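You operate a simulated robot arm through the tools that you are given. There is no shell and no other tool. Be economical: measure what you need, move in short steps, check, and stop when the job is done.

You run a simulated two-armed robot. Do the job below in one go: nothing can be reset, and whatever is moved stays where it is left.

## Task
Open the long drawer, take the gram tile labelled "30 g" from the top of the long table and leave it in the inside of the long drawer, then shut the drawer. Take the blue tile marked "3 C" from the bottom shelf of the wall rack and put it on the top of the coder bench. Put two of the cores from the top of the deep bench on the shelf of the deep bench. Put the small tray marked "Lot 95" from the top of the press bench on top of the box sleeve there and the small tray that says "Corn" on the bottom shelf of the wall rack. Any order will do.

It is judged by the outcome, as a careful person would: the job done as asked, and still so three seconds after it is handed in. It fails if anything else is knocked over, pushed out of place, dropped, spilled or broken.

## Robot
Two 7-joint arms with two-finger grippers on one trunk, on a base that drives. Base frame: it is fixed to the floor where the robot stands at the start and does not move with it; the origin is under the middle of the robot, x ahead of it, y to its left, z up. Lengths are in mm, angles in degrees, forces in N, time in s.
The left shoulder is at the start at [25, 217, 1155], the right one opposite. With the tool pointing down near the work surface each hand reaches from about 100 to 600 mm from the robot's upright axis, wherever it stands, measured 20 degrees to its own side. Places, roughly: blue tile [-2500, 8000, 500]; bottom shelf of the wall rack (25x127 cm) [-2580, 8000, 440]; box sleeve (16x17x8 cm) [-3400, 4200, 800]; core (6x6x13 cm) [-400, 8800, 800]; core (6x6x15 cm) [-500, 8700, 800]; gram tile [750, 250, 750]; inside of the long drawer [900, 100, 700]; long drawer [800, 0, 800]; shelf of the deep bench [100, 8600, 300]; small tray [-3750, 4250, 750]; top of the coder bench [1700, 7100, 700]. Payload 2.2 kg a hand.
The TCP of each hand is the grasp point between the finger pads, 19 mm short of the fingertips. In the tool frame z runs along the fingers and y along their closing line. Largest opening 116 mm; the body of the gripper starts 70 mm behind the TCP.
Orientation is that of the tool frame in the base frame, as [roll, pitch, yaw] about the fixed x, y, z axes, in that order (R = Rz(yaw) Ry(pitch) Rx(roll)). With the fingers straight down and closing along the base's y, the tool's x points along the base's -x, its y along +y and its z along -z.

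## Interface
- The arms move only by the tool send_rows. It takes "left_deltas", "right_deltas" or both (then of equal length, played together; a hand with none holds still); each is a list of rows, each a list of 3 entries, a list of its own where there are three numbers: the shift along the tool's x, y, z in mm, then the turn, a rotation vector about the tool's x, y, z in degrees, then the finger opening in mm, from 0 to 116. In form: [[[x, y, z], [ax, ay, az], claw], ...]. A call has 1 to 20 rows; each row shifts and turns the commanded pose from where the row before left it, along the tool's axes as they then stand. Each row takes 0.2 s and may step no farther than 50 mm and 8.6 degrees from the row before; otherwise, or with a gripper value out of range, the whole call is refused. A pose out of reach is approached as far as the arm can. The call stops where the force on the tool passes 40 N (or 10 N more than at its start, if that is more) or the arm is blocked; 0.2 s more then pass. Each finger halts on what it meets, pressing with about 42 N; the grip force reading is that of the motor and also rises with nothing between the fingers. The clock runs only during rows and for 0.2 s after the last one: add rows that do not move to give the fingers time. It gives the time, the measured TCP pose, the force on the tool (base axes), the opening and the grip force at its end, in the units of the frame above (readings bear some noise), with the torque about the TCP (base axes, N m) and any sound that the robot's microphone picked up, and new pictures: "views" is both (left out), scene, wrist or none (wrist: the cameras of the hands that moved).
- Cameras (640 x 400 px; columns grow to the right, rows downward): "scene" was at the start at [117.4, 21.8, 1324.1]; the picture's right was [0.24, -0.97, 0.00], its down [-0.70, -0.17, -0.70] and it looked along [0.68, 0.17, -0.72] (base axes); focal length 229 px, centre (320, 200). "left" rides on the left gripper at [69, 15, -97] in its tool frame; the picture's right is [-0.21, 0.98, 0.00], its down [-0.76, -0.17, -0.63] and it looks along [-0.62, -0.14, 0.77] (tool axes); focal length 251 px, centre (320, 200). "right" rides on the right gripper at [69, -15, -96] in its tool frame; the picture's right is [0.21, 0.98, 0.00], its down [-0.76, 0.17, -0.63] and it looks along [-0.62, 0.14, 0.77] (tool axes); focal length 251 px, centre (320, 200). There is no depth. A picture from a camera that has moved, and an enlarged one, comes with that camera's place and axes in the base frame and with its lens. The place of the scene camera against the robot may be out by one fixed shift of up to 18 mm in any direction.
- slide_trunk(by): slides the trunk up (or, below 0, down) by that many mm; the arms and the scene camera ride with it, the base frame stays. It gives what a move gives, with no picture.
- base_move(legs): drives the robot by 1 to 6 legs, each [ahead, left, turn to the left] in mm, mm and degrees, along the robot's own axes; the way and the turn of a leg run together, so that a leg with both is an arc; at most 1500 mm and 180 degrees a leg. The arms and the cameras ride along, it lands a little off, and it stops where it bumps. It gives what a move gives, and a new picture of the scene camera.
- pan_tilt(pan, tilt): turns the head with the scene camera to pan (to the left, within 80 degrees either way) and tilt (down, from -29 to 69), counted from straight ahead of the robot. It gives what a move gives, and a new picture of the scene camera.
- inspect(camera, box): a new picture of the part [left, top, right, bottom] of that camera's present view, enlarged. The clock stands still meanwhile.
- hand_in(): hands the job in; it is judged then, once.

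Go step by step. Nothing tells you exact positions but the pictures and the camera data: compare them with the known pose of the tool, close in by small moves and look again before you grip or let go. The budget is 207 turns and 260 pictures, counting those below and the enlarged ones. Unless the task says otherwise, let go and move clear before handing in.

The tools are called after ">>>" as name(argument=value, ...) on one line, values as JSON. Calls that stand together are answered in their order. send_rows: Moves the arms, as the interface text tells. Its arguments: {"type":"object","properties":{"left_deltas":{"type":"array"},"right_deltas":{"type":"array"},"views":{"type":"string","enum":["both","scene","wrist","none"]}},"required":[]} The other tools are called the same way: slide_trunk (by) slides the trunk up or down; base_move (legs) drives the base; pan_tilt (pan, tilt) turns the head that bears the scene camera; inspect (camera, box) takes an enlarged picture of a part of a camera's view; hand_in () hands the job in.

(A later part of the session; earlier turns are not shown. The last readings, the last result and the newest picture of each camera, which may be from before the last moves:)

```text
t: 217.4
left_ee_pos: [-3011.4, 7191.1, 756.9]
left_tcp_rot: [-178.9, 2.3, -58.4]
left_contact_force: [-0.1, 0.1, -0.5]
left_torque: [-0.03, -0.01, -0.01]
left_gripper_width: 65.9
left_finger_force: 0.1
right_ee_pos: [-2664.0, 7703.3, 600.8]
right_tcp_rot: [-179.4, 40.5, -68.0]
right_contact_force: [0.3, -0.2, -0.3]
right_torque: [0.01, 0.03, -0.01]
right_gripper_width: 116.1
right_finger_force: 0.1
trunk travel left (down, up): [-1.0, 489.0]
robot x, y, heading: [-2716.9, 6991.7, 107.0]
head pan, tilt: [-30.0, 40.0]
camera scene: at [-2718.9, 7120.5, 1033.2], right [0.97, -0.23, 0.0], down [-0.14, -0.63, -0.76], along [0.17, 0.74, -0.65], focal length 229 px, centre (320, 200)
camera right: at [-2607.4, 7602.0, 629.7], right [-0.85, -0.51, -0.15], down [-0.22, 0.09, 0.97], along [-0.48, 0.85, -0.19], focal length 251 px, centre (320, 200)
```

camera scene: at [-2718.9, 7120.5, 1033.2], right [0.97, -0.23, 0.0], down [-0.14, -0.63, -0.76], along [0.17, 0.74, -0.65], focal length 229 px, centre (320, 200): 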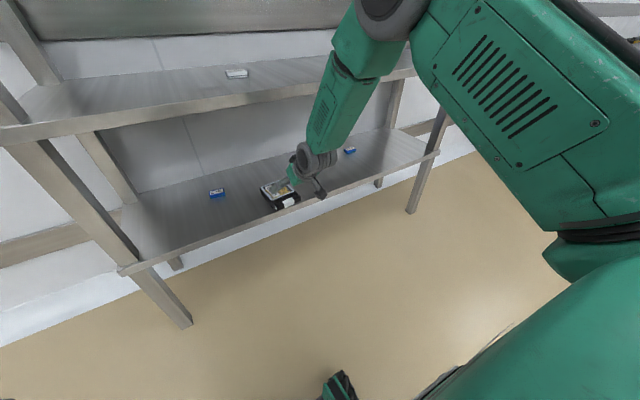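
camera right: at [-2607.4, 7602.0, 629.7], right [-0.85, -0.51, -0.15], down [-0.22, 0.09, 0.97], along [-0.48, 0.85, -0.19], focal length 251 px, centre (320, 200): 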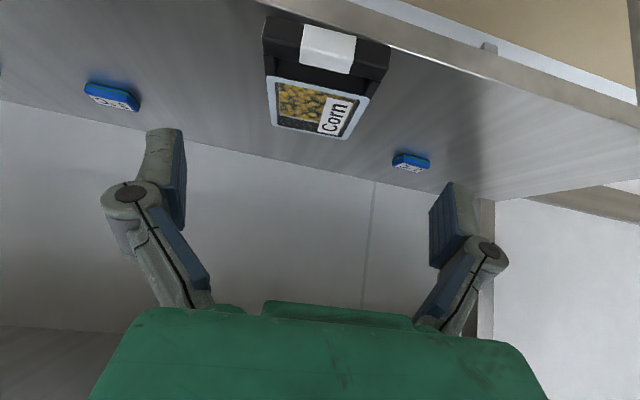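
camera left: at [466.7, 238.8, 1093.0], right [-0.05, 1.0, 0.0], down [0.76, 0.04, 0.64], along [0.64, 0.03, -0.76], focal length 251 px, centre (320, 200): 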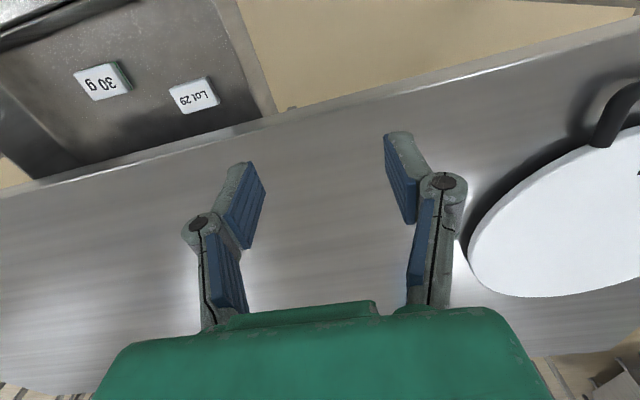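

Corn is on the shelf. The tile right of it is "3 °C", at about [-2502, 8013]. I shift the base 250 mm right so the right arm faces it.

>>> base_move(legs=[[-60, 0, 0], [0, -260, 0]])

>>> inspect(camera="right", box=[0, 0, 640, 400])

```text
t: 219.8
left_ee_pos: [-2758.0, 7205.0, 753.1]
left_tcp_rot: [-178.1, 2.2, -58.3]
left_contact_force: [0.2, -1.2, -1.0]
left_torque: [0.07, -0.05, 0.03]
left_gripper_width: 66.0
left_finger_force: 0.1
right_ee_pos: [-2408.1, 7718.1, 604.8]
right_tcp_rot: [-178.4, 40.5, -67.2]
right_contact_force: [-1.2, 0.7, -0.2]
right_torque: [-0.03, -0.07, -0.05]
right_gripper_width: 116.1
right_finger_force: 0.1
trunk travel left (down, up): [-1.0, 489.0]
robot x, y, heading: [-2457.4, 7012.4, 107.0]
head pan, tilt: [-30.0, 40.0]
camera scene: at [-2469.9, 7133.6, 1033.8], right [0.97, -0.23, 0.01], down [-0.13, -0.63, -0.77], along [0.18, 0.75, -0.64], focal length 229 px, centre (320, 200)
```

scene: 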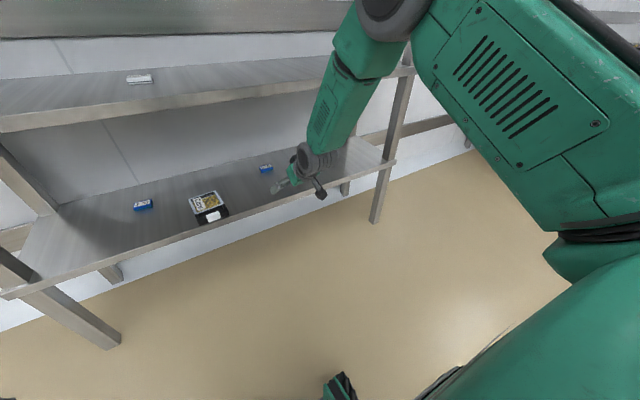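

```text
1.00 times, centred on (320, 200) of right (not enlarged: the box is as wide or as high as the picture)
camera zoom: at [-2353.1, 7617.4, 633.6], right [-0.84, -0.51, -0.16], down [-0.23, 0.08, 0.97], along [-0.48, 0.85, -0.19], focal length 251 px, centre (320, 200)
```

zoom: 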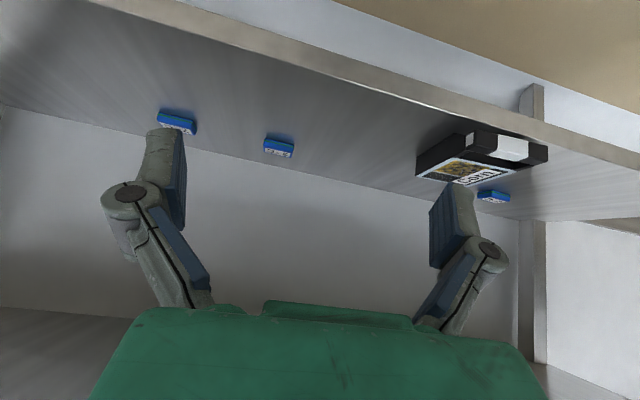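

3 °C is at about [-2485, 8009]. I stretch the arm forward and down in front of it.

>>> send_rows(right_deltas=[[[-20, -8, 37], [0, 0, 0], 90], [[-20, -8, 37], [0, 0, 0], 90], [[-20, -8, 37], [0, 0, 0], 90], [[-20, -8, 37], [0, 0, 0], 90], [[-20, -8, 37], [0, 0, 0], 90], [[0, 0, 0], [0, -4, 0], 90], [[0, 0, 0], [0, -4, 0], 90], [[0, 0, 0], [0, 0, 0], 90]], views="both")

```text
t: 221.6
left_ee_pos: [-2740.0, 7209.3, 757.9]
left_tcp_rot: [-179.3, 2.6, -58.3]
left_contact_force: [-0.2, 0.6, -0.1]
left_torque: [-0.05, 0.04, 0.0]
left_gripper_width: 66.1
left_finger_force: 0.1
right_ee_pos: [-2420.9, 7901.3, 528.7]
right_tcp_rot: [-179.8, 48.6, -68.3]
right_contact_force: [1.2, -0.2, 0.7]
right_torque: [0.0, 0.02, 0.04]
right_gripper_width: 89.9
right_finger_force: 0.1
right hand out of reach, approached as far as the arm can: row 5
trunk travel left (down, up): [-1.0, 489.0]
robot x, y, heading: [-2456.1, 7012.3, 106.9]
head pan, tilt: [-30.0, 40.0]
camera scene: at [-2449.2, 7140.5, 1032.9], right [0.97, -0.23, 0.0], down [-0.15, -0.63, -0.76], along [0.17, 0.74, -0.65], focal length 229 px, centre (320, 200)
camera right: at [-2363.5, 7797.9, 540.5], right [-0.86, -0.49, -0.16], down [-0.16, -0.04, 0.99], along [-0.49, 0.87, -0.05], focal length 251 px, centre (320, 200)
```

scene: 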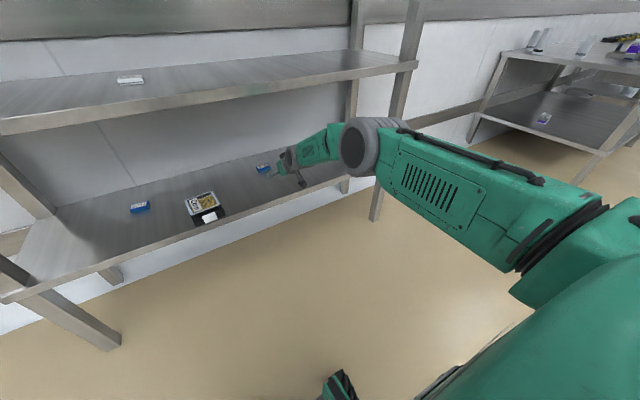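
right: 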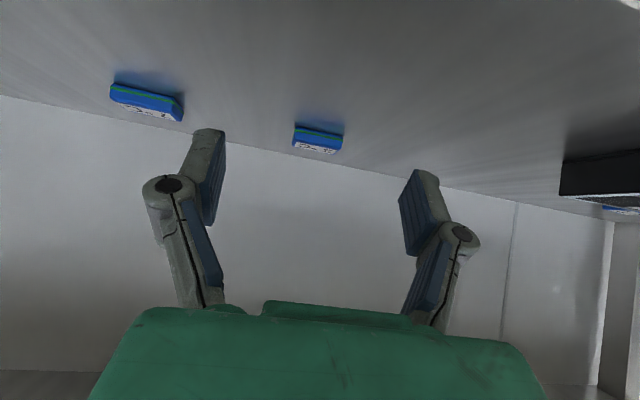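

The tile lies straight ahead, aligned with the hand. I drive 138 mm forward and shift 18 mm sideways.

>>> base_move(legs=[[138, 0, 0]])

>>> send_rows(right_deltas=[[[0, 14, 0], [0, 0, 0], 90], [[0, 0, 0], [0, 0, 0], 90]], views="both")

```text
t: 222.9
left_ee_pos: [-2785.2, 7339.2, 757.6]
left_tcp_rot: [-179.0, 2.7, -58.4]
left_contact_force: [-0.6, 0.1, 0.2]
left_torque: [0.0, -0.02, 0.0]
left_gripper_width: 66.2
left_finger_force: 0.0
right_ee_pos: [-2465.1, 8030.7, 528.7]
right_tcp_rot: [-179.3, 48.6, -67.8]
right_contact_force: [-0.1, 1.6, -0.3]
right_torque: [0.0, 0.0, 0.0]
right_gripper_width: 90.2
right_finger_force: 0.0
trunk travel left (down, up): [-1.0, 489.0]
robot x, y, heading: [-2494.8, 7145.2, 106.7]
head pan, tilt: [-30.0, 40.0]
camera scene: at [-2497.4, 7270.0, 1033.1], right [0.97, -0.23, 0.0], down [-0.14, -0.63, -0.76], along [0.18, 0.74, -0.65], focal length 229 px, centre (320, 200)
```

scene: 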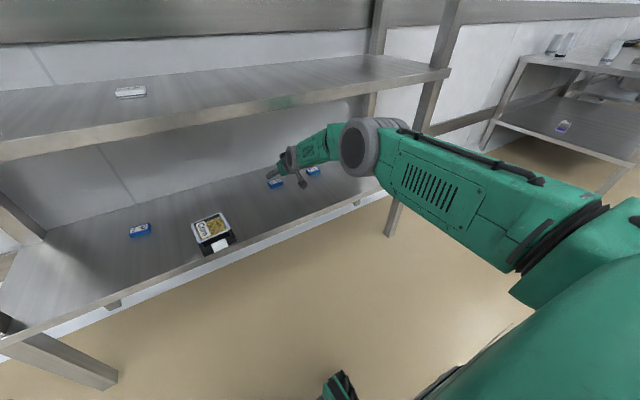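

```text
t: 223.6
left_ee_pos: [-2785.9, 7336.4, 757.0]
left_tcp_rot: [-178.9, 2.4, -58.4]
left_contact_force: [0.2, 0.1, -0.9]
left_torque: [0.01, -0.01, 0.01]
left_gripper_width: 65.9
left_finger_force: 0.1
right_ee_pos: [-2479.4, 8024.2, 533.4]
right_tcp_rot: [-179.4, 48.8, -67.9]
right_contact_force: [-0.1, 0.4, 0.1]
right_torque: [-0.04, 0.0, 0.0]
right_gripper_width: 90.2
right_finger_force: 0.0
trunk travel left (down, up): [-1.0, 489.0]
robot x, y, heading: [-2499.1, 7146.1, 106.7]
head pan, tilt: [-30.0, 40.0]
camera scene: at [-2497.9, 7268.7, 1033.3], right [0.97, -0.23, 0.0], down [-0.14, -0.63, -0.76], along [0.18, 0.74, -0.64], focal length 229 px, centre (320, 200)
camera right: at [-2421.7, 7920.9, 545.6], right [-0.85, -0.49, -0.17], down [-0.17, -0.04, 0.98], along [-0.49, 0.87, -0.05], focal length 251 px, centre (320, 200)
```

scene: 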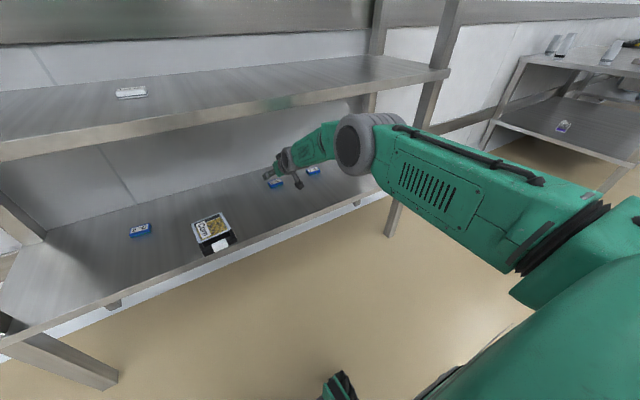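
right: 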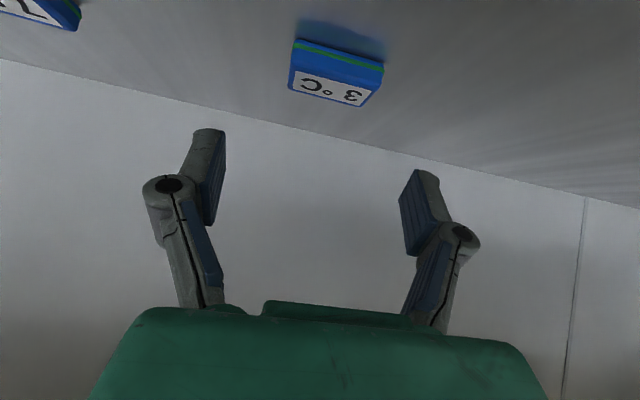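

"3 °C" is confirmed. I nudge 17 mm forward and lower 30 mm, then check.

>>> base_move(legs=[[20, 0, 0]])

>>> send_rows(right_deltas=[[[11.5, 0, 10], [0, 0, 0], 90], [[11.5, 0, 10], [0, 0, 0], 90], [[0, 0, 0], [0, 0, 0], 90]], views="wrist")

```text
t: 224.3
left_ee_pos: [-2792.0, 7356.5, 755.7]
left_tcp_rot: [-179.0, 2.5, -58.4]
left_contact_force: [-0.7, 0.0, -0.4]
left_torque: [-0.04, -0.02, 0.04]
left_gripper_width: 66.1
left_finger_force: 0.1
right_ee_pos: [-2483.3, 8043.8, 530.6]
right_tcp_rot: [-179.4, 48.6, -67.9]
right_contact_force: [-1.0, 1.6, -0.4]
right_torque: [0.04, 0.01, 0.03]
right_gripper_width: 90.0
right_finger_force: 0.0
trunk travel left (down, up): [-1.0, 489.0]
robot x, y, heading: [-2504.9, 7164.6, 106.6]
head pan, tilt: [-30.0, 40.0]
camera scene: at [-2502.9, 7289.4, 1033.1], right [0.97, -0.23, 0.0], down [-0.14, -0.63, -0.76], along [0.18, 0.74, -0.65], focal length 229 px, centre (320, 200)
```

scene: 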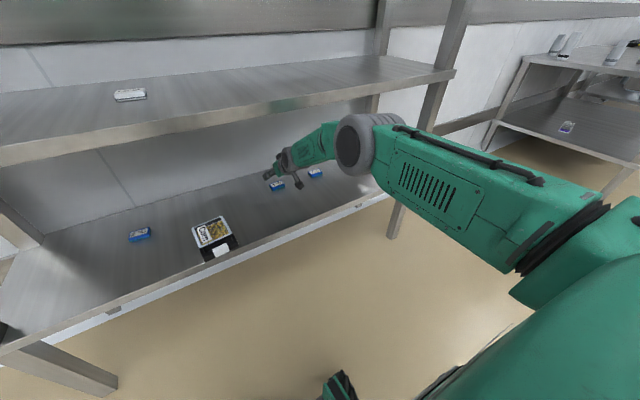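

```text
t: 225.1
left_ee_pos: [-2789.8, 7353.5, 757.7]
left_tcp_rot: [-178.8, 2.4, -58.3]
left_contact_force: [0.7, 0.1, 0.3]
left_torque: [0.0, 0.02, 0.0]
left_gripper_width: 66.2
left_finger_force: 0.1
right_ee_pos: [-2483.3, 8044.2, 504.3]
right_tcp_rot: [-179.5, 49.1, -68.0]
right_contact_force: [0.0, -0.1, -0.4]
right_torque: [-0.01, 0.02, -0.01]
right_gripper_width: 90.2
right_finger_force: 0.1
trunk travel left (down, up): [-1.0, 489.0]
robot x, y, heading: [-2505.1, 7166.3, 106.7]
head pan, tilt: [-30.0, 40.0]
camera right: at [-2425.3, 7940.0, 515.8], right [-0.86, -0.49, -0.17], down [-0.17, -0.05, 0.98], along [-0.49, 0.87, -0.04], focal length 251 px, centre (320, 200)
```

right: 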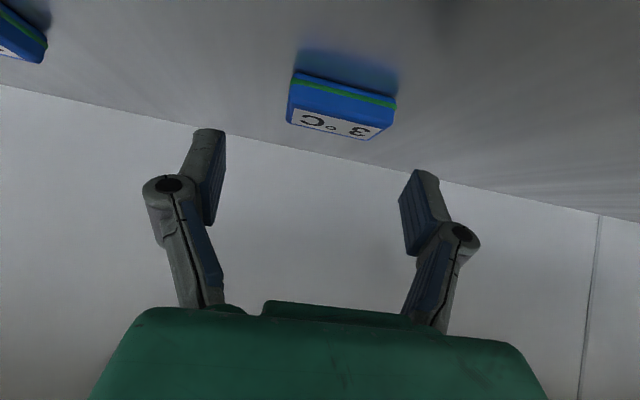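

Slightly more: 4 mm sideways, 5 forward, 22 down, then close.

>>> send_rows(right_deltas=[[[6, 4, 9], [0, 0, 0], 84], [[7, 0, 9], [0, 0, 0], 84], [[0, 0, 0], [0, 0, 0], 84]], views="wrist")

>>> inspect(camera="scene", box=[240, 150, 340, 212])

```text
t: 225.9
left_ee_pos: [-2789.9, 7354.0, 757.8]
left_tcp_rot: [-178.8, 2.5, -58.4]
left_contact_force: [-0.3, -0.5, -0.1]
left_torque: [0.0, 0.0, -0.01]
left_gripper_width: 66.1
left_finger_force: 0.0
right_ee_pos: [-2488.0, 8046.9, 481.4]
right_tcp_rot: [-179.5, 49.0, -68.0]
right_contact_force: [0.3, 0.0, -0.5]
right_torque: [0.0, -0.02, 0.0]
right_gripper_width: 83.7
right_finger_force: 0.1
trunk travel left (down, up): [-1.0, 489.0]
robot x, y, heading: [-2500.6, 7164.2, 106.8]
head pan, tilt: [-30.0, 40.0]
camera right: at [-2431.1, 7943.6, 493.8], right [-0.86, -0.49, -0.17], down [-0.17, -0.04, 0.98], along [-0.49, 0.87, -0.04], focal length 251 px, centre (320, 200)
```

right: 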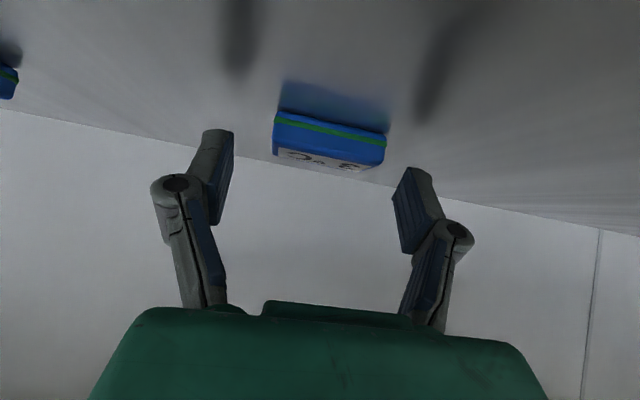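

```text
6.40 times, centred on (290, 181) of scene
camera zoom: at [-2501.9, 7288.6, 1033.2], right [0.97, -0.23, 0.0], down [-0.15, -0.63, -0.76], along [0.18, 0.74, -0.65], focal length 1466 px, centre (512, 322)
```

zoom: 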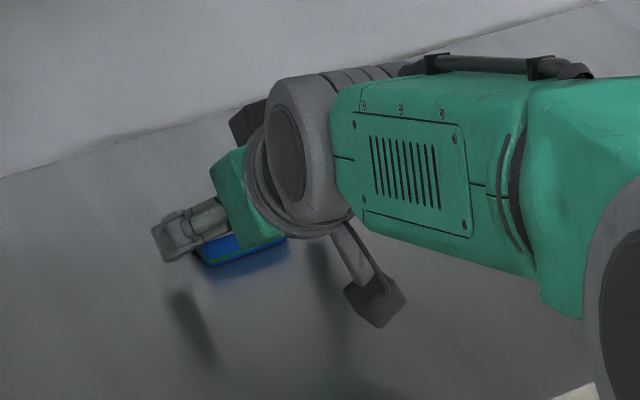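

Fingers still hover above the shelf; 8 mm lower, then close.

>>> send_rows(right_deltas=[[[3, 0, 2.6], [0, 0, 0], 84], [[3, 0, 2.6], [0, 0, 0], 84], [[0, 0, 0], [0, 0, 0], 45], [[0, 0, 0], [0, 0, 0], 45], [[0, 0, 0], [0, 0, 0], 45]], views="wrist")

```text
t: 227.1
left_ee_pos: [-2789.4, 7354.8, 756.6]
left_tcp_rot: [-178.8, 2.4, -58.3]
left_contact_force: [0.1, 0.2, 0.8]
left_torque: [0.02, -0.04, 0.01]
left_gripper_width: 66.1
left_finger_force: 0.0
right_ee_pos: [-2486.3, 8043.8, 474.2]
right_tcp_rot: [-179.4, 48.9, -67.9]
right_contact_force: [-1.2, 0.5, -1.2]
right_torque: [-0.02, 0.02, 0.0]
right_gripper_width: 54.4
right_finger_force: 41.9
right hand out of reach, approached as far as the arm can: row 2
trunk travel left (down, up): [-1.0, 489.0]
robot x, y, heading: [-2500.0, 7164.7, 107.0]
head pan, tilt: [-30.0, 40.0]
camera right: at [-2428.8, 7940.8, 486.4], right [-0.86, -0.49, -0.17], down [-0.17, -0.04, 0.98], along [-0.49, 0.87, -0.04], focal length 251 px, centre (320, 200)
```

right: 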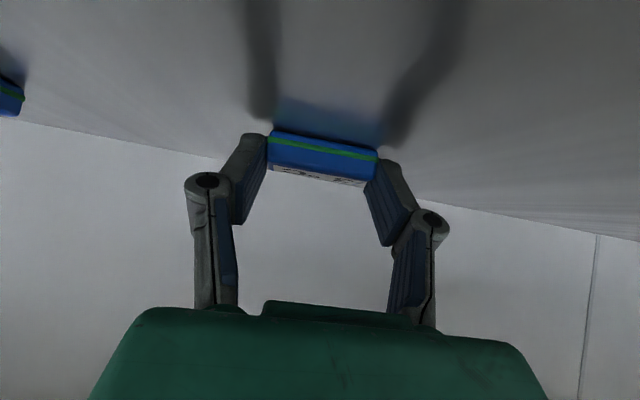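

Gripped (54.4 mm). I lift with the trunk 35 mm and back out.

>>> slide_trunk(by=35)

>>> base_move(legs=[[-450, 0, 0]])

>>> pan_tilt(pan=0, tilt=35)

```text
t: 227.9
left_ee_pos: [-2789.8, 7355.1, 791.1]
left_tcp_rot: [-178.9, 2.3, -58.3]
left_contact_force: [-0.4, 0.4, 0.6]
left_torque: [0.01, -0.02, 0.02]
left_gripper_width: 66.3
left_finger_force: 0.0
right_ee_pos: [-2486.2, 8045.7, 508.4]
right_tcp_rot: [-179.5, 49.0, -68.0]
right_contact_force: [-0.8, 0.7, -1.2]
right_torque: [0.02, -0.01, -0.01]
right_gripper_width: 54.5
right_finger_force: 42.1
trunk travel left (down, up): [-36.0, 454.0]
robot x, y, heading: [-2501.4, 7167.6, 106.7]
head pan, tilt: [-30.0, 40.0]
```

```text
t: 230.7
left_ee_pos: [-2660.2, 6924.5, 791.5]
left_tcp_rot: [-178.9, 2.4, -58.5]
left_contact_force: [0.3, 0.4, -0.8]
left_torque: [0.0, 0.0, 0.0]
left_gripper_width: 65.8
left_finger_force: 0.1
right_ee_pos: [-2353.8, 7613.4, 510.0]
right_tcp_rot: [-179.5, 49.0, -68.2]
right_contact_force: [0.1, -0.3, 0.2]
right_torque: [-0.02, 0.01, 0.0]
right_gripper_width: 54.9
right_finger_force: 42.0
trunk travel left (down, up): [-36.0, 454.0]
robot x, y, heading: [-2376.7, 6732.5, 106.7]
head pan, tilt: [-30.0, 40.0]
camera scene: at [-2371.9, 6857.3, 1068.3], right [0.97, -0.23, 0.0], down [-0.15, -0.63, -0.76], along [0.18, 0.74, -0.65], focal length 229 px, centre (320, 200)
```

scene: 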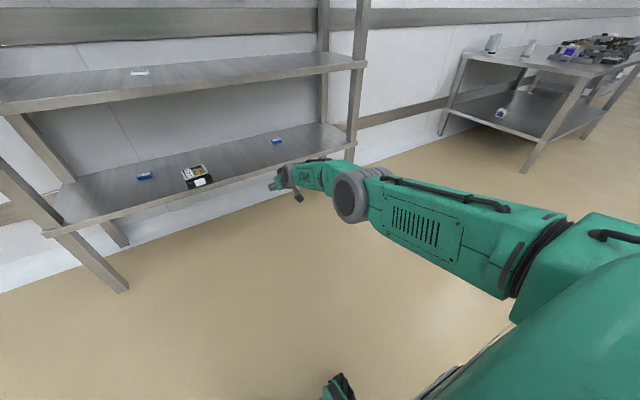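

```text
t: 231.6
left_ee_pos: [-2658.6, 6925.2, 792.3]
left_tcp_rot: [-178.9, 2.3, -58.4]
left_contact_force: [-0.8, 1.6, 0.4]
left_torque: [0.0, 0.03, -0.02]
left_gripper_width: 66.2
left_finger_force: 0.0
right_ee_pos: [-2352.8, 7613.1, 511.4]
right_tcp_rot: [-179.5, 49.1, -68.1]
right_contact_force: [0.2, 0.3, -0.1]
right_torque: [0.01, 0.01, 0.01]
right_gripper_width: 54.6
right_finger_force: 42.3
trunk travel left (down, up): [-36.0, 454.0]
robot x, y, heading: [-2376.1, 6734.0, 106.9]
head pan, tilt: [0.0, 35.0]
camera scene: at [-2416.9, 6859.5, 1075.7], right [0.96, 0.28, 0.0], down [0.16, -0.55, -0.82], along [-0.23, 0.78, -0.58], focal length 229 px, centre (320, 200)
```

scene: 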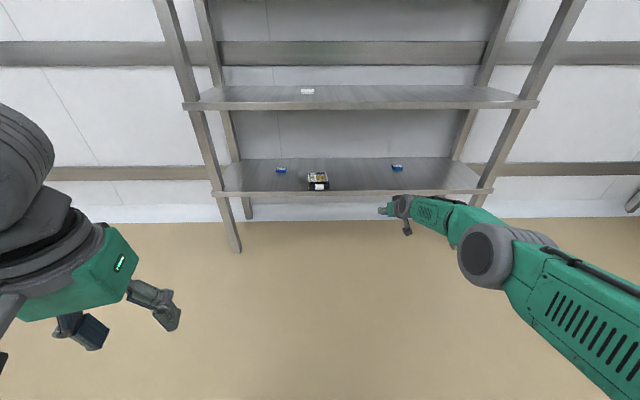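

The tile is held; the deep bench is visible to the east with white cores near its west edge, but first I deliver the tile. I retract the right arm, raise the trunk, and turn east.

>>> send_rows(right_deltas=[[[29, 3.8, -33.5], [0, 0, 0], 45], [[29, 3.8, -33.5], [0, 0, 0], 45], [[29, 3.8, -33.5], [0, 0, 0], 45], [[29, 3.8, -33.5], [0, 0, 0], 45], [[29, 3.8, -33.5], [0, 0, 0], 45], [[29, 3.8, -33.5], [0, 0, 0], 45], [[29, 3.8, -33.5], [0, 0, 0], 45], [[29, 3.8, -33.5], [0, 0, 0], 45], [[0, 0, 0], [0, 0, 0], 45]], views="none")

>>> slide_trunk(by=400)

>>> base_move(legs=[[0, 0, -90]])

>>> pan_tilt(pan=0, tilt=18)

```text
t: 233.6
left_ee_pos: [-2661.4, 6924.3, 791.7]
left_tcp_rot: [-178.8, 2.4, -58.4]
left_contact_force: [0.1, 0.3, -0.5]
left_torque: [-0.01, 0.01, -0.01]
left_gripper_width: 65.9
left_finger_force: 0.1
right_ee_pos: [-2251.1, 7271.2, 510.4]
right_tcp_rot: [-179.4, 49.1, -68.1]
right_contact_force: [-0.1, -0.1, 0.2]
right_torque: [-0.04, -0.03, -0.01]
right_gripper_width: 54.5
right_finger_force: 42.0
trunk travel left (down, up): [-36.0, 454.0]
robot x, y, heading: [-2375.0, 6735.8, 106.5]
head pan, tilt: [0.0, 35.0]
```

```text
t: 237.4
left_ee_pos: [-2659.0, 6926.4, 1194.0]
left_tcp_rot: [-178.6, 2.4, -58.3]
left_contact_force: [-0.6, 0.2, 0.1]
left_torque: [0.01, 0.02, 0.01]
left_gripper_width: 65.8
left_finger_force: 0.1
right_ee_pos: [-2253.0, 7271.2, 911.0]
right_tcp_rot: [-179.5, 49.1, -68.2]
right_contact_force: [0.5, 0.6, -0.6]
right_torque: [0.0, 0.02, -0.01]
right_gripper_width: 54.3
right_finger_force: 42.5
trunk travel left (down, up): [-436.0, 54.0]
robot x, y, heading: [-2372.2, 6735.6, 106.6]
head pan, tilt: [0.0, 35.0]
```

```text
t: 241.7
left_ee_pos: [-2181.7, 7019.1, 1191.8]
left_tcp_rot: [-178.7, 2.4, -148.4]
left_contact_force: [-0.2, 0.2, -0.4]
left_torque: [0.0, 0.01, 0.01]
left_gripper_width: 65.8
left_finger_force: 0.1
right_ee_pos: [-1835.6, 6611.6, 912.0]
right_tcp_rot: [-179.4, 49.1, -158.1]
right_contact_force: [0.2, 0.2, 0.2]
right_torque: [-0.03, -0.02, 0.03]
right_gripper_width: 54.8
right_finger_force: 41.3
trunk travel left (down, up): [-436.0, 54.0]
robot x, y, heading: [-2377.3, 6731.5, 16.5]
head pan, tilt: [0.0, 35.0]
camera scene: at [-2253.9, 6772.3, 1475.8], right [0.28, -0.96, 0.0], down [-0.55, -0.16, -0.82], along [0.78, 0.23, -0.58], focal length 229 px, centre (320, 200)
```

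scene: 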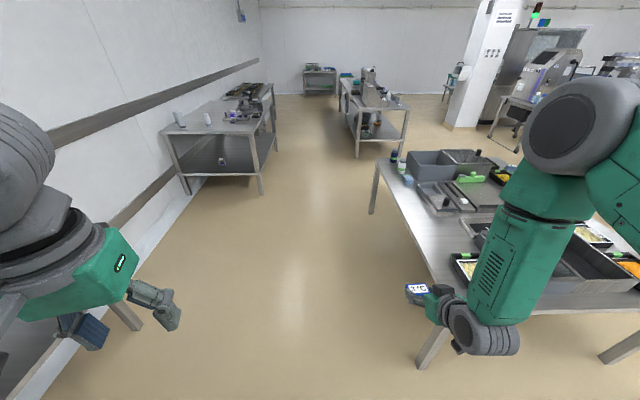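

```text
t: 242.5
left_ee_pos: [-2182.2, 7017.7, 1192.3]
left_tcp_rot: [-178.5, 2.3, -148.2]
left_contact_force: [-0.6, -0.7, 0.4]
left_torque: [-0.02, 0.01, -0.02]
left_gripper_width: 66.0
left_finger_force: 0.1
right_ee_pos: [-1838.5, 6612.1, 912.5]
right_tcp_rot: [-179.4, 49.1, -158.2]
right_contact_force: [-0.2, -0.4, 0.0]
right_torque: [0.01, 0.03, 0.0]
right_gripper_width: 54.7
right_finger_force: 42.0
trunk travel left (down, up): [-436.0, 54.0]
robot x, y, heading: [-2374.8, 6733.9, 16.6]
head pan, tilt: [0.0, 18.0]
camera scene: at [-2248.7, 6773.6, 1502.8], right [0.28, -0.96, 0.0], down [-0.3, -0.09, -0.95], along [0.91, 0.27, -0.31], focal length 229 px, centre (320, 200)
```

scene: 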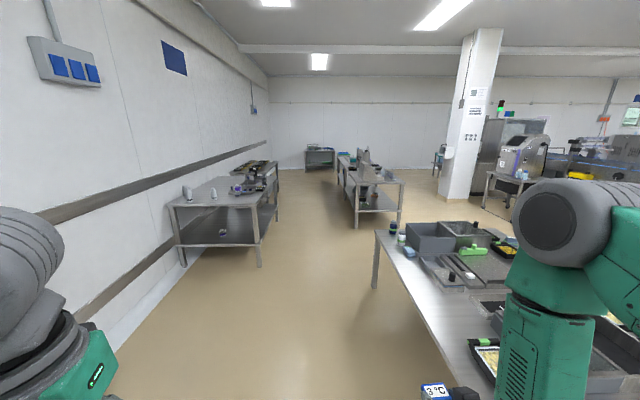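

The coder bench's west end is at about [1090, 7180]–[1285, 6500]. The lane is clear; I drive ahead 2600 mm then shift right.

>>> base_move(legs=[[1500, 0, 0], [1150, 0, 0], [0, -850, 0]])

>>> pan_tilt(pan=0, tilt=40)

```text
t: 259.3
left_ee_pos: [552.2, 6922.1, 1193.1]
left_tcp_rot: [-178.6, 2.3, -148.1]
left_contact_force: [-0.5, -0.3, -1.0]
left_torque: [0.01, 0.0, 0.01]
left_gripper_width: 66.0
left_finger_force: 0.0
right_ee_pos: [897.4, 6516.5, 912.7]
right_tcp_rot: [-179.5, 49.2, -158.1]
right_contact_force: [-1.1, -0.2, -0.3]
right_torque: [-0.01, 0.0, 0.01]
right_gripper_width: 54.4
right_finger_force: 42.2
trunk travel left (down, up): [-436.0, 54.0]
robot x, y, heading: [363.7, 6637.6, 16.5]
head pan, tilt: [0.0, 18.0]
camera scene: at [486.0, 6676.5, 1502.9], right [0.29, -0.96, 0.0], down [-0.3, -0.09, -0.95], along [0.91, 0.27, -0.31], focal length 229 px, centre (320, 200)
```

scene: 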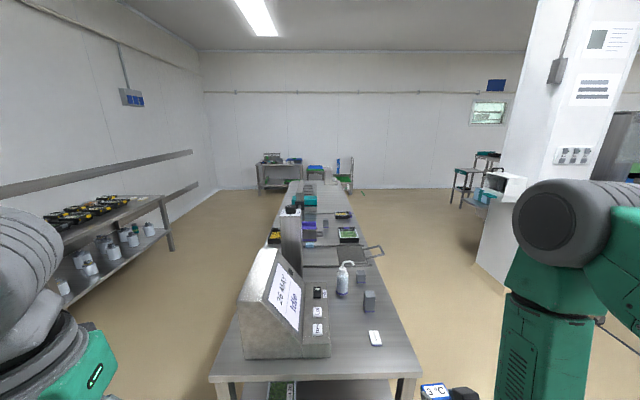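

```text
t: 260.1
left_ee_pos: [553.3, 6921.1, 1193.7]
left_tcp_rot: [-178.4, 2.3, -148.0]
left_contact_force: [0.0, -0.2, -0.1]
left_torque: [0.03, 0.01, 0.05]
left_gripper_width: 66.0
left_finger_force: 0.0
right_ee_pos: [894.0, 6516.3, 912.9]
right_tcp_rot: [-179.5, 49.2, -158.1]
right_contact_force: [-0.5, 0.1, 0.0]
right_torque: [0.02, 0.03, 0.01]
right_gripper_width: 54.5
right_finger_force: 42.2
trunk travel left (down, up): [-436.0, 54.0]
robot x, y, heading: [360.2, 6638.5, 16.7]
head pan, tilt: [0.0, 40.0]
camera scene: at [477.8, 6674.3, 1468.3], right [0.29, -0.96, 0.0], down [-0.62, -0.18, -0.76], along [0.73, 0.22, -0.64], focal length 229 px, centre (320, 200)
```

scene: 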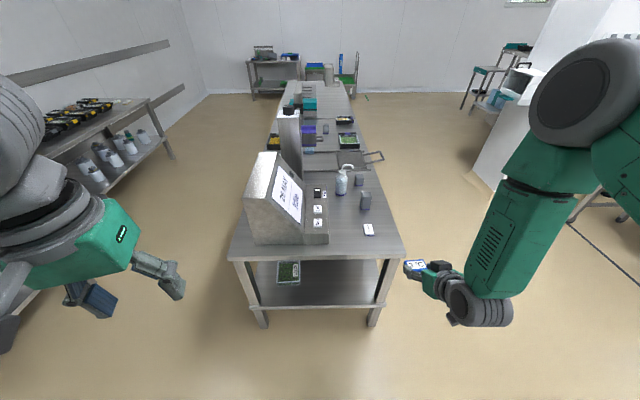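

Free space is at the near-right corner of the bench top, about [1069, 6605]. I drive so the tile hangs above it, then view with the wrist camera.

>>> base_move(legs=[[190, 35, 0]])

>>> inspect(camera="right", box=[0, 0, 640, 400])

```text
t: 261.7
left_ee_pos: [722.7, 7006.6, 1195.3]
left_tcp_rot: [-178.5, 2.3, -148.0]
left_contact_force: [0.1, 0.0, 0.3]
left_torque: [0.02, -0.02, -0.01]
left_gripper_width: 66.0
left_finger_force: 0.1
right_ee_pos: [1066.3, 6601.0, 913.2]
right_tcp_rot: [-179.6, 49.3, -158.3]
right_contact_force: [0.5, 0.4, -0.2]
right_torque: [0.0, -0.04, 0.01]
right_gripper_width: 54.6
right_finger_force: 41.8
trunk travel left (down, up): [-436.0, 54.0]
robot x, y, heading: [526.6, 6725.0, 16.5]
head pan, tilt: [0.0, 40.0]
camera scene: at [647.8, 6758.8, 1468.5], right [0.29, -0.96, 0.0], down [-0.62, -0.18, -0.77], along [0.73, 0.22, -0.64], focal length 229 px, centre (320, 200)
```

scene: 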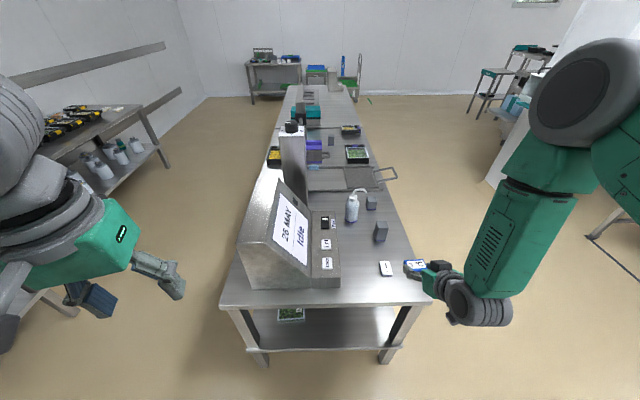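

```text
1.00 times, centred on (320, 200) of right (not enlarged: the box is as wide or as high as the picture)
camera zoom: at [960.9, 6544.4, 924.3], right [-0.49, 0.86, -0.17], down [-0.05, 0.16, 0.99], along [0.87, 0.49, -0.04], focal length 251 px, centre (320, 200)
```

zoom: 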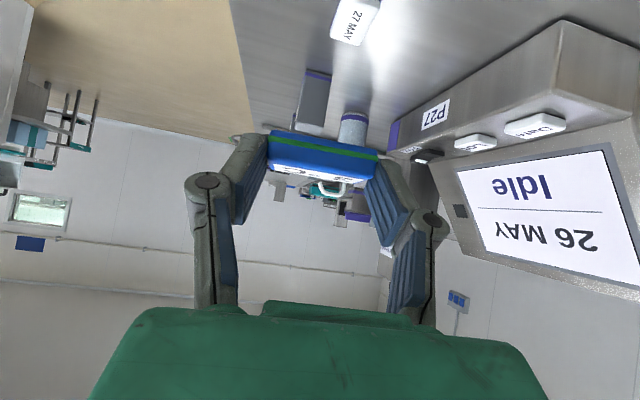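

The bench top is at about z 730 and its near-right corner at [1081, 6513]; the tile should go near [1122, 6583]. I adjust the base and lower the hand to about 770.

>>> base_move(legs=[[48, -33, 0]])

>>> send_rows(right_deltas=[[[27, 0, 23], [0, 0, 0], 45], [[27, 0, 23], [0, 0, 0], 45], [[27, 0, 23], [0, 0, 0], 45], [[27, 0, 23], [0, 0, 0], 45], [[0, 0, 0], [0, 0, 0], 45]], views="wrist")

>>> inspect(camera="scene", box=[330, 230, 490, 330])

```text
t: 262.6
left_ee_pos: [775.7, 7000.5, 1191.8]
left_tcp_rot: [-177.3, 2.0, -147.4]
left_contact_force: [-0.6, -0.4, -0.4]
left_torque: [0.01, -0.08, 0.04]
left_gripper_width: 66.2
left_finger_force: 0.1
right_ee_pos: [1113.1, 6594.5, 916.9]
right_tcp_rot: [-178.6, 49.5, -157.5]
right_contact_force: [-0.6, 0.6, -0.4]
right_torque: [-0.03, -0.01, -0.08]
right_gripper_width: 54.5
right_finger_force: 42.1
trunk travel left (down, up): [-436.0, 54.0]
robot x, y, heading: [582.1, 6714.4, 16.7]
head pan, tilt: [0.0, 40.0]
camera scene: at [698.7, 6743.2, 1468.7], right [0.28, -0.96, 0.0], down [-0.62, -0.18, -0.77], along [0.73, 0.22, -0.64], focal length 229 px, centre (320, 200)
```

scene: 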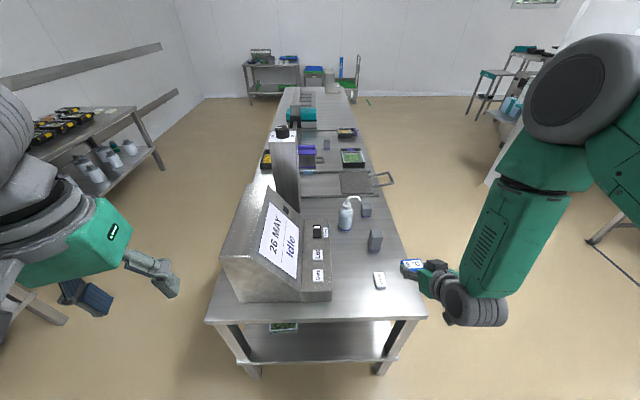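

```text
t: 263.9
left_ee_pos: [769.8, 7019.6, 1187.8]
left_tcp_rot: [-176.4, 1.8, -147.3]
left_contact_force: [-0.6, 0.8, 0.4]
left_torque: [0.01, -0.09, 0.02]
left_gripper_width: 66.2
left_finger_force: 0.0
right_ee_pos: [1110.5, 6606.3, 778.9]
right_tcp_rot: [-177.4, 49.3, -156.5]
right_contact_force: [0.1, 0.8, -0.1]
right_torque: [-0.09, 0.04, -0.08]
right_gripper_width: 54.5
right_finger_force: 41.6
trunk travel left (down, up): [-436.0, 54.0]
robot x, y, heading: [585.5, 6711.3, 16.6]
head pan, tilt: [0.0, 40.0]
camera right: at [1004.9, 6549.9, 789.9], right [-0.49, 0.85, -0.19], down [-0.06, 0.18, 0.98], along [0.87, 0.49, -0.04], focal length 251 px, centre (320, 200)
```

right: 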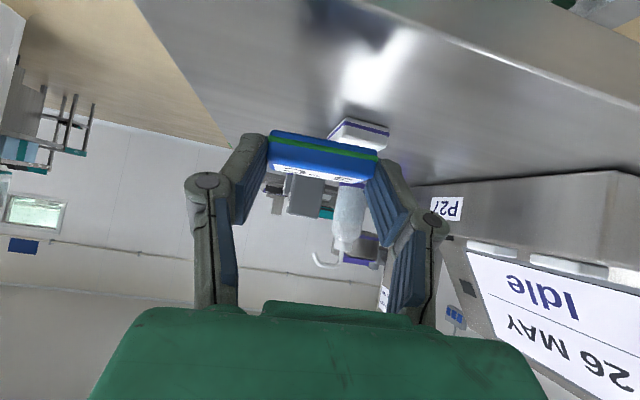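

```text
4.00 times, centred on (410, 280) of scene
camera zoom: at [692.6, 6776.6, 1468.0], right [0.29, -0.96, 0.02], down [-0.61, -0.2, -0.76], along [0.74, 0.21, -0.64], focal length 916 px, centre (-40, -120)
```

zoom: 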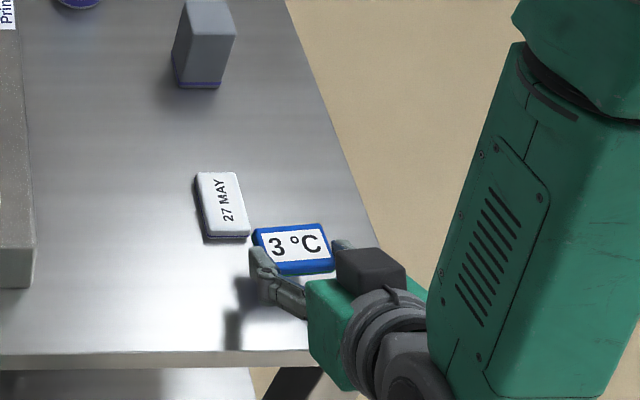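

The tile is near the 27 MAY tile, so I shift 24 mm right and lower toward the top.

>>> send_rows(right_deltas=[[[0, -24, 0], [0, 0, 0], 45], [[7.6, 0, 6.5], [0, 0, 0], 45], [[4, 0, 3.4], [0, 0, 0], 45], [[3, 0, 2.6], [0, 0, 0], 45], [[0, 0, 0], [0, 0, 0], 45]], views="wrist")

>>> inspect(camera="scene", box=[330, 230, 490, 330])

```text
t: 265.1
left_ee_pos: [785.1, 6980.7, 1195.3]
left_tcp_rot: [-178.2, 2.1, -147.5]
left_contact_force: [-0.4, 0.8, -0.6]
left_torque: [-0.01, 0.06, -0.02]
left_gripper_width: 66.0
left_finger_force: 0.0
right_ee_pos: [1127.2, 6553.7, 750.8]
right_tcp_rot: [-179.8, 49.4, -158.5]
right_contact_force: [0.3, -1.1, -0.9]
right_torque: [0.05, 0.02, 0.05]
right_gripper_width: 54.4
right_finger_force: 42.2
trunk travel left (down, up): [-436.0, 54.0]
robot x, y, heading: [585.1, 6703.8, 16.6]
head pan, tilt: [0.0, 40.0]
camera right: at [1022.3, 6496.2, 762.1], right [-0.49, 0.86, -0.17], down [-0.05, 0.16, 0.99], along [0.87, 0.49, -0.03], focal length 251 px, centre (320, 200)
```

right: 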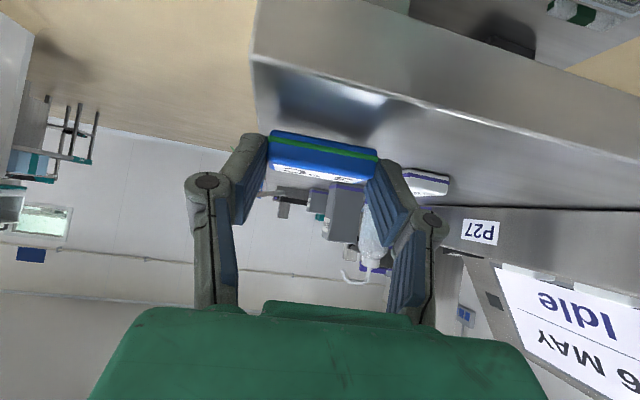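

```text
4.00 times, centred on (410, 280) of scene
camera zoom: at [709.1, 6722.5, 1468.1], right [0.28, -0.96, -0.01], down [-0.62, -0.17, -0.76], along [0.73, 0.23, -0.65], focal length 916 px, centre (-40, -120)
```

zoom: 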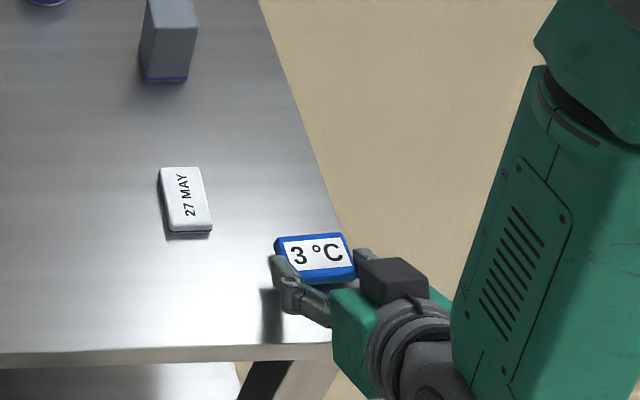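

The robot is still swaying from the last sidestep. I wait 3 s for it to settle, then look.

>>> send_rows(right_deltas=[[[0, 0, 0], [0, 0, 0], 45], [[0, 0, 0], [0, 0, 0], 45], [[0, 0, 0], [0, 0, 0], 45], [[0, 0, 0], [0, 0, 0], 45], [[0, 0, 0], [0, 0, 0], 45], [[0, 0, 0], [0, 0, 0], 45], [[0, 0, 0], [0, 0, 0], 45], [[0, 0, 0], [0, 0, 0], 45], [[0, 0, 0], [0, 0, 0], 45], [[0, 0, 0], [0, 0, 0], 45], [[0, 0, 0], [0, 0, 0], 45], [[0, 0, 0], [0, 0, 0], 45], [[0, 0, 0], [0, 0, 0], 45], [[0, 0, 0], [0, 0, 0], 45], [[0, 0, 0], [0, 0, 0], 45]], views="none")

>>> inspect(camera="scene", box=[330, 230, 490, 330])

```text
t: 268.2
left_ee_pos: [771.3, 7024.2, 1188.1]
left_tcp_rot: [-176.2, 1.5, -147.1]
left_contact_force: [-0.4, 0.5, 0.2]
left_torque: [-0.07, -0.07, 0.05]
left_gripper_width: 65.9
left_finger_force: 0.1
right_ee_pos: [1118.1, 6586.6, 761.4]
right_tcp_rot: [-177.3, 49.5, -156.2]
right_contact_force: [-0.8, 1.6, -0.2]
right_torque: [-0.06, -0.05, -0.06]
right_gripper_width: 54.5
right_finger_force: 42.5
trunk travel left (down, up): [-436.0, 54.0]
robot x, y, heading: [579.3, 6714.5, 16.5]
head pan, tilt: [0.0, 40.0]
```

```text
4.00 times, centred on (410, 280) of scene
camera zoom: at [693.8, 6774.4, 1468.0], right [0.29, -0.96, 0.02], down [-0.61, -0.2, -0.76], along [0.74, 0.21, -0.65], focal length 916 px, centre (-40, -120)
```

zoom: 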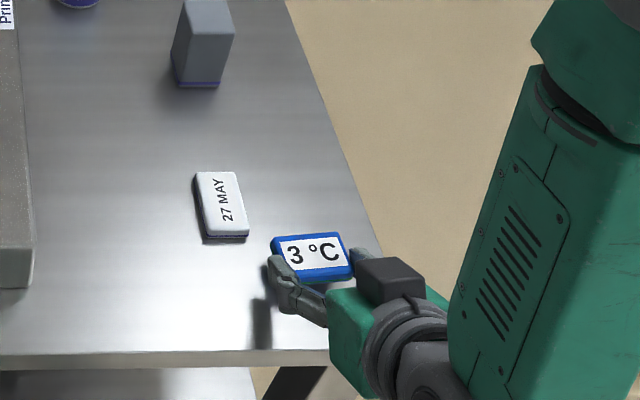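

The sway persists. I sample a few short instants to see whether it damps.

>>> send_rows(right_deltas=[[[0, 0, -5], [0, 0, 0], 45]], views="none")

>>> send_rows(right_deltas=[[[0, 0, 0], [0, 0, 0], 45]], views="none")

>>> send_rows(right_deltas=[[[0, 0, 0], [0, 0, 0], 45]], views="none")

>>> send_rows(right_deltas=[[[0, 0, 0], [0, 0, 0], 45]], views="none")

```text
t: 268.6
left_ee_pos: [785.2, 6981.1, 1194.3]
left_tcp_rot: [-178.0, 2.1, -147.4]
left_contact_force: [0.7, 0.6, -0.3]
left_torque: [-0.05, 0.09, 0.01]
left_gripper_width: 66.2
left_finger_force: 0.1
right_ee_pos: [1123.0, 6554.8, 755.6]
right_tcp_rot: [-179.7, 49.4, -158.4]
right_contact_force: [0.1, -0.8, 1.1]
right_torque: [0.03, 0.01, 0.04]
right_gripper_width: 54.5
right_finger_force: 41.6
trunk travel left (down, up): [-436.0, 54.0]
robot x, y, heading: [583.5, 6700.7, 16.6]
head pan, tilt: [0.0, 40.0]
```

```text
t: 269.1
left_ee_pos: [772.2, 7022.0, 1187.2]
left_tcp_rot: [-176.3, 1.3, -147.2]
left_contact_force: [-1.2, 0.7, 0.1]
left_torque: [-0.02, -0.08, 0.02]
left_gripper_width: 66.3
left_finger_force: 0.1
right_ee_pos: [1115.6, 6585.6, 763.9]
right_tcp_rot: [-177.5, 49.4, -156.5]
right_contact_force: [0.1, 0.9, -0.3]
right_torque: [-0.07, 0.02, -0.08]
right_gripper_width: 54.4
right_finger_force: 42.2
trunk travel left (down, up): [-436.0, 54.0]
robot x, y, heading: [581.7, 6712.9, 16.6]
head pan, tilt: [0.0, 40.0]
```

```text
t: 269.4
left_ee_pos: [779.8, 6988.9, 1192.4]
left_tcp_rot: [-177.8, 2.2, -147.6]
left_contact_force: [-0.2, -0.4, 0.3]
left_torque: [0.0, 0.07, 0.0]
left_gripper_width: 66.2
left_finger_force: 0.2
right_ee_pos: [1122.7, 6557.6, 756.7]
right_tcp_rot: [-179.3, 49.5, -158.1]
right_contact_force: [1.0, -1.6, -0.6]
right_torque: [0.04, -0.01, 0.05]
right_gripper_width: 54.5
right_finger_force: 42.0
trunk travel left (down, up): [-436.0, 54.0]
robot x, y, heading: [582.1, 6707.2, 16.3]
head pan, tilt: [0.0, 40.0]
```

```text
t: 269.9
left_ee_pos: [778.0, 7011.5, 1188.2]
left_tcp_rot: [-176.7, 1.4, -147.1]
left_contact_force: [0.8, 0.7, 0.9]
left_torque: [-0.01, -0.01, -0.01]
left_gripper_width: 66.2
left_finger_force: 0.1
right_ee_pos: [1118.7, 6577.0, 762.4]
right_tcp_rot: [-178.1, 49.4, -157.0]
right_contact_force: [-0.8, 0.5, -0.9]
right_torque: [-0.06, -0.03, -0.04]
right_gripper_width: 54.4
right_finger_force: 42.1
trunk travel left (down, up): [-436.0, 54.0]
robot x, y, heading: [583.3, 6712.9, 16.5]
head pan, tilt: [0.0, 40.0]
```

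It is slowly dying down. I raise the hand slightly off and wait 4 s more.

>>> send_rows(right_deltas=[[[0, 0, 0], [0, 0, 0], 45], [[0, 0, 0], [0, 0, 0], 45], [[0, 0, 0], [0, 0, 0], 45], [[0, 0, 0], [0, 0, 0], 45], [[0, 0, 0], [0, 0, 0], 45], [[0, 0, 0], [0, 0, 0], 45], [[0, 0, 0], [0, 0, 0], 45], [[0, 0, 0], [0, 0, 0], 45], [[0, 0, 0], [0, 0, 0], 45], [[0, 0, 0], [0, 0, 0], 45], [[0, 0, 0], [0, 0, 0], 45], [[0, 0, 0], [0, 0, 0], 45], [[0, 0, 0], [0, 0, 0], 45], [[0, 0, 0], [0, 0, 0], 45], [[0, 0, 0], [0, 0, 0], 45], [[0, 0, 0], [0, 0, 0], 45], [[0, 0, 0], [0, 0, 0], 45], [[0, 0, 0], [0, 0, 0], 45], [[0, 0, 0], [0, 0, 0], 45], [[0, 0, 0], [0, 0, 0], 45]], views="none")

>>> send_rows(right_deltas=[[[0, 0, 0], [0, 0, 0], 45]], views="none")

>>> send_rows(right_deltas=[[[0, 0, 0], [0, 0, 0], 45]], views="none")

```text
t: 274.1
left_ee_pos: [782.9, 6990.0, 1192.9]
left_tcp_rot: [-177.8, 2.0, -147.4]
left_contact_force: [0.2, 0.1, 0.4]
left_torque: [-0.03, 0.04, 0.0]
left_gripper_width: 66.0
left_finger_force: 0.1
right_ee_pos: [1123.1, 6559.3, 757.2]
right_tcp_rot: [-179.5, 49.5, -158.1]
right_contact_force: [-0.9, -1.0, -0.2]
right_torque: [-0.05, 0.02, 0.0]
right_gripper_width: 54.5
right_finger_force: 42.6
trunk travel left (down, up): [-436.0, 54.0]
robot x, y, heading: [584.5, 6706.5, 16.6]
head pan, tilt: [0.0, 40.0]
```

```text
t: 274.4
left_ee_pos: [774.2, 7015.7, 1189.1]
left_tcp_rot: [-176.6, 1.6, -147.1]
left_contact_force: [-0.4, -0.1, 0.7]
left_torque: [0.01, -0.04, 0.02]
left_gripper_width: 65.9
left_finger_force: 0.1
right_ee_pos: [1116.8, 6580.1, 762.8]
right_tcp_rot: [-178.0, 49.5, -156.8]
right_contact_force: [-0.1, 1.6, -0.2]
right_torque: [-0.03, -0.02, -0.02]
right_gripper_width: 54.6
right_finger_force: 41.9
trunk travel left (down, up): [-436.0, 54.0]
robot x, y, heading: [581.9, 6710.9, 16.6]
head pan, tilt: [0.0, 40.0]
```

```text
t: 274.9
left_ee_pos: [780.4, 6993.6, 1192.1]
left_tcp_rot: [-177.7, 2.1, -147.6]
left_contact_force: [-0.2, 0.4, -1.2]
left_torque: [-0.06, 0.07, 0.0]
left_gripper_width: 66.0
left_finger_force: 0.1
right_ee_pos: [1121.6, 6561.9, 758.6]
right_tcp_rot: [-179.1, 49.5, -157.9]
right_contact_force: [0.2, -1.1, -0.7]
right_torque: [0.04, -0.01, 0.03]
right_gripper_width: 54.4
right_finger_force: 42.0
trunk travel left (down, up): [-436.0, 54.0]
robot x, y, heading: [589.0, 6709.7, 16.5]
head pan, tilt: [0.0, 40.0]
```

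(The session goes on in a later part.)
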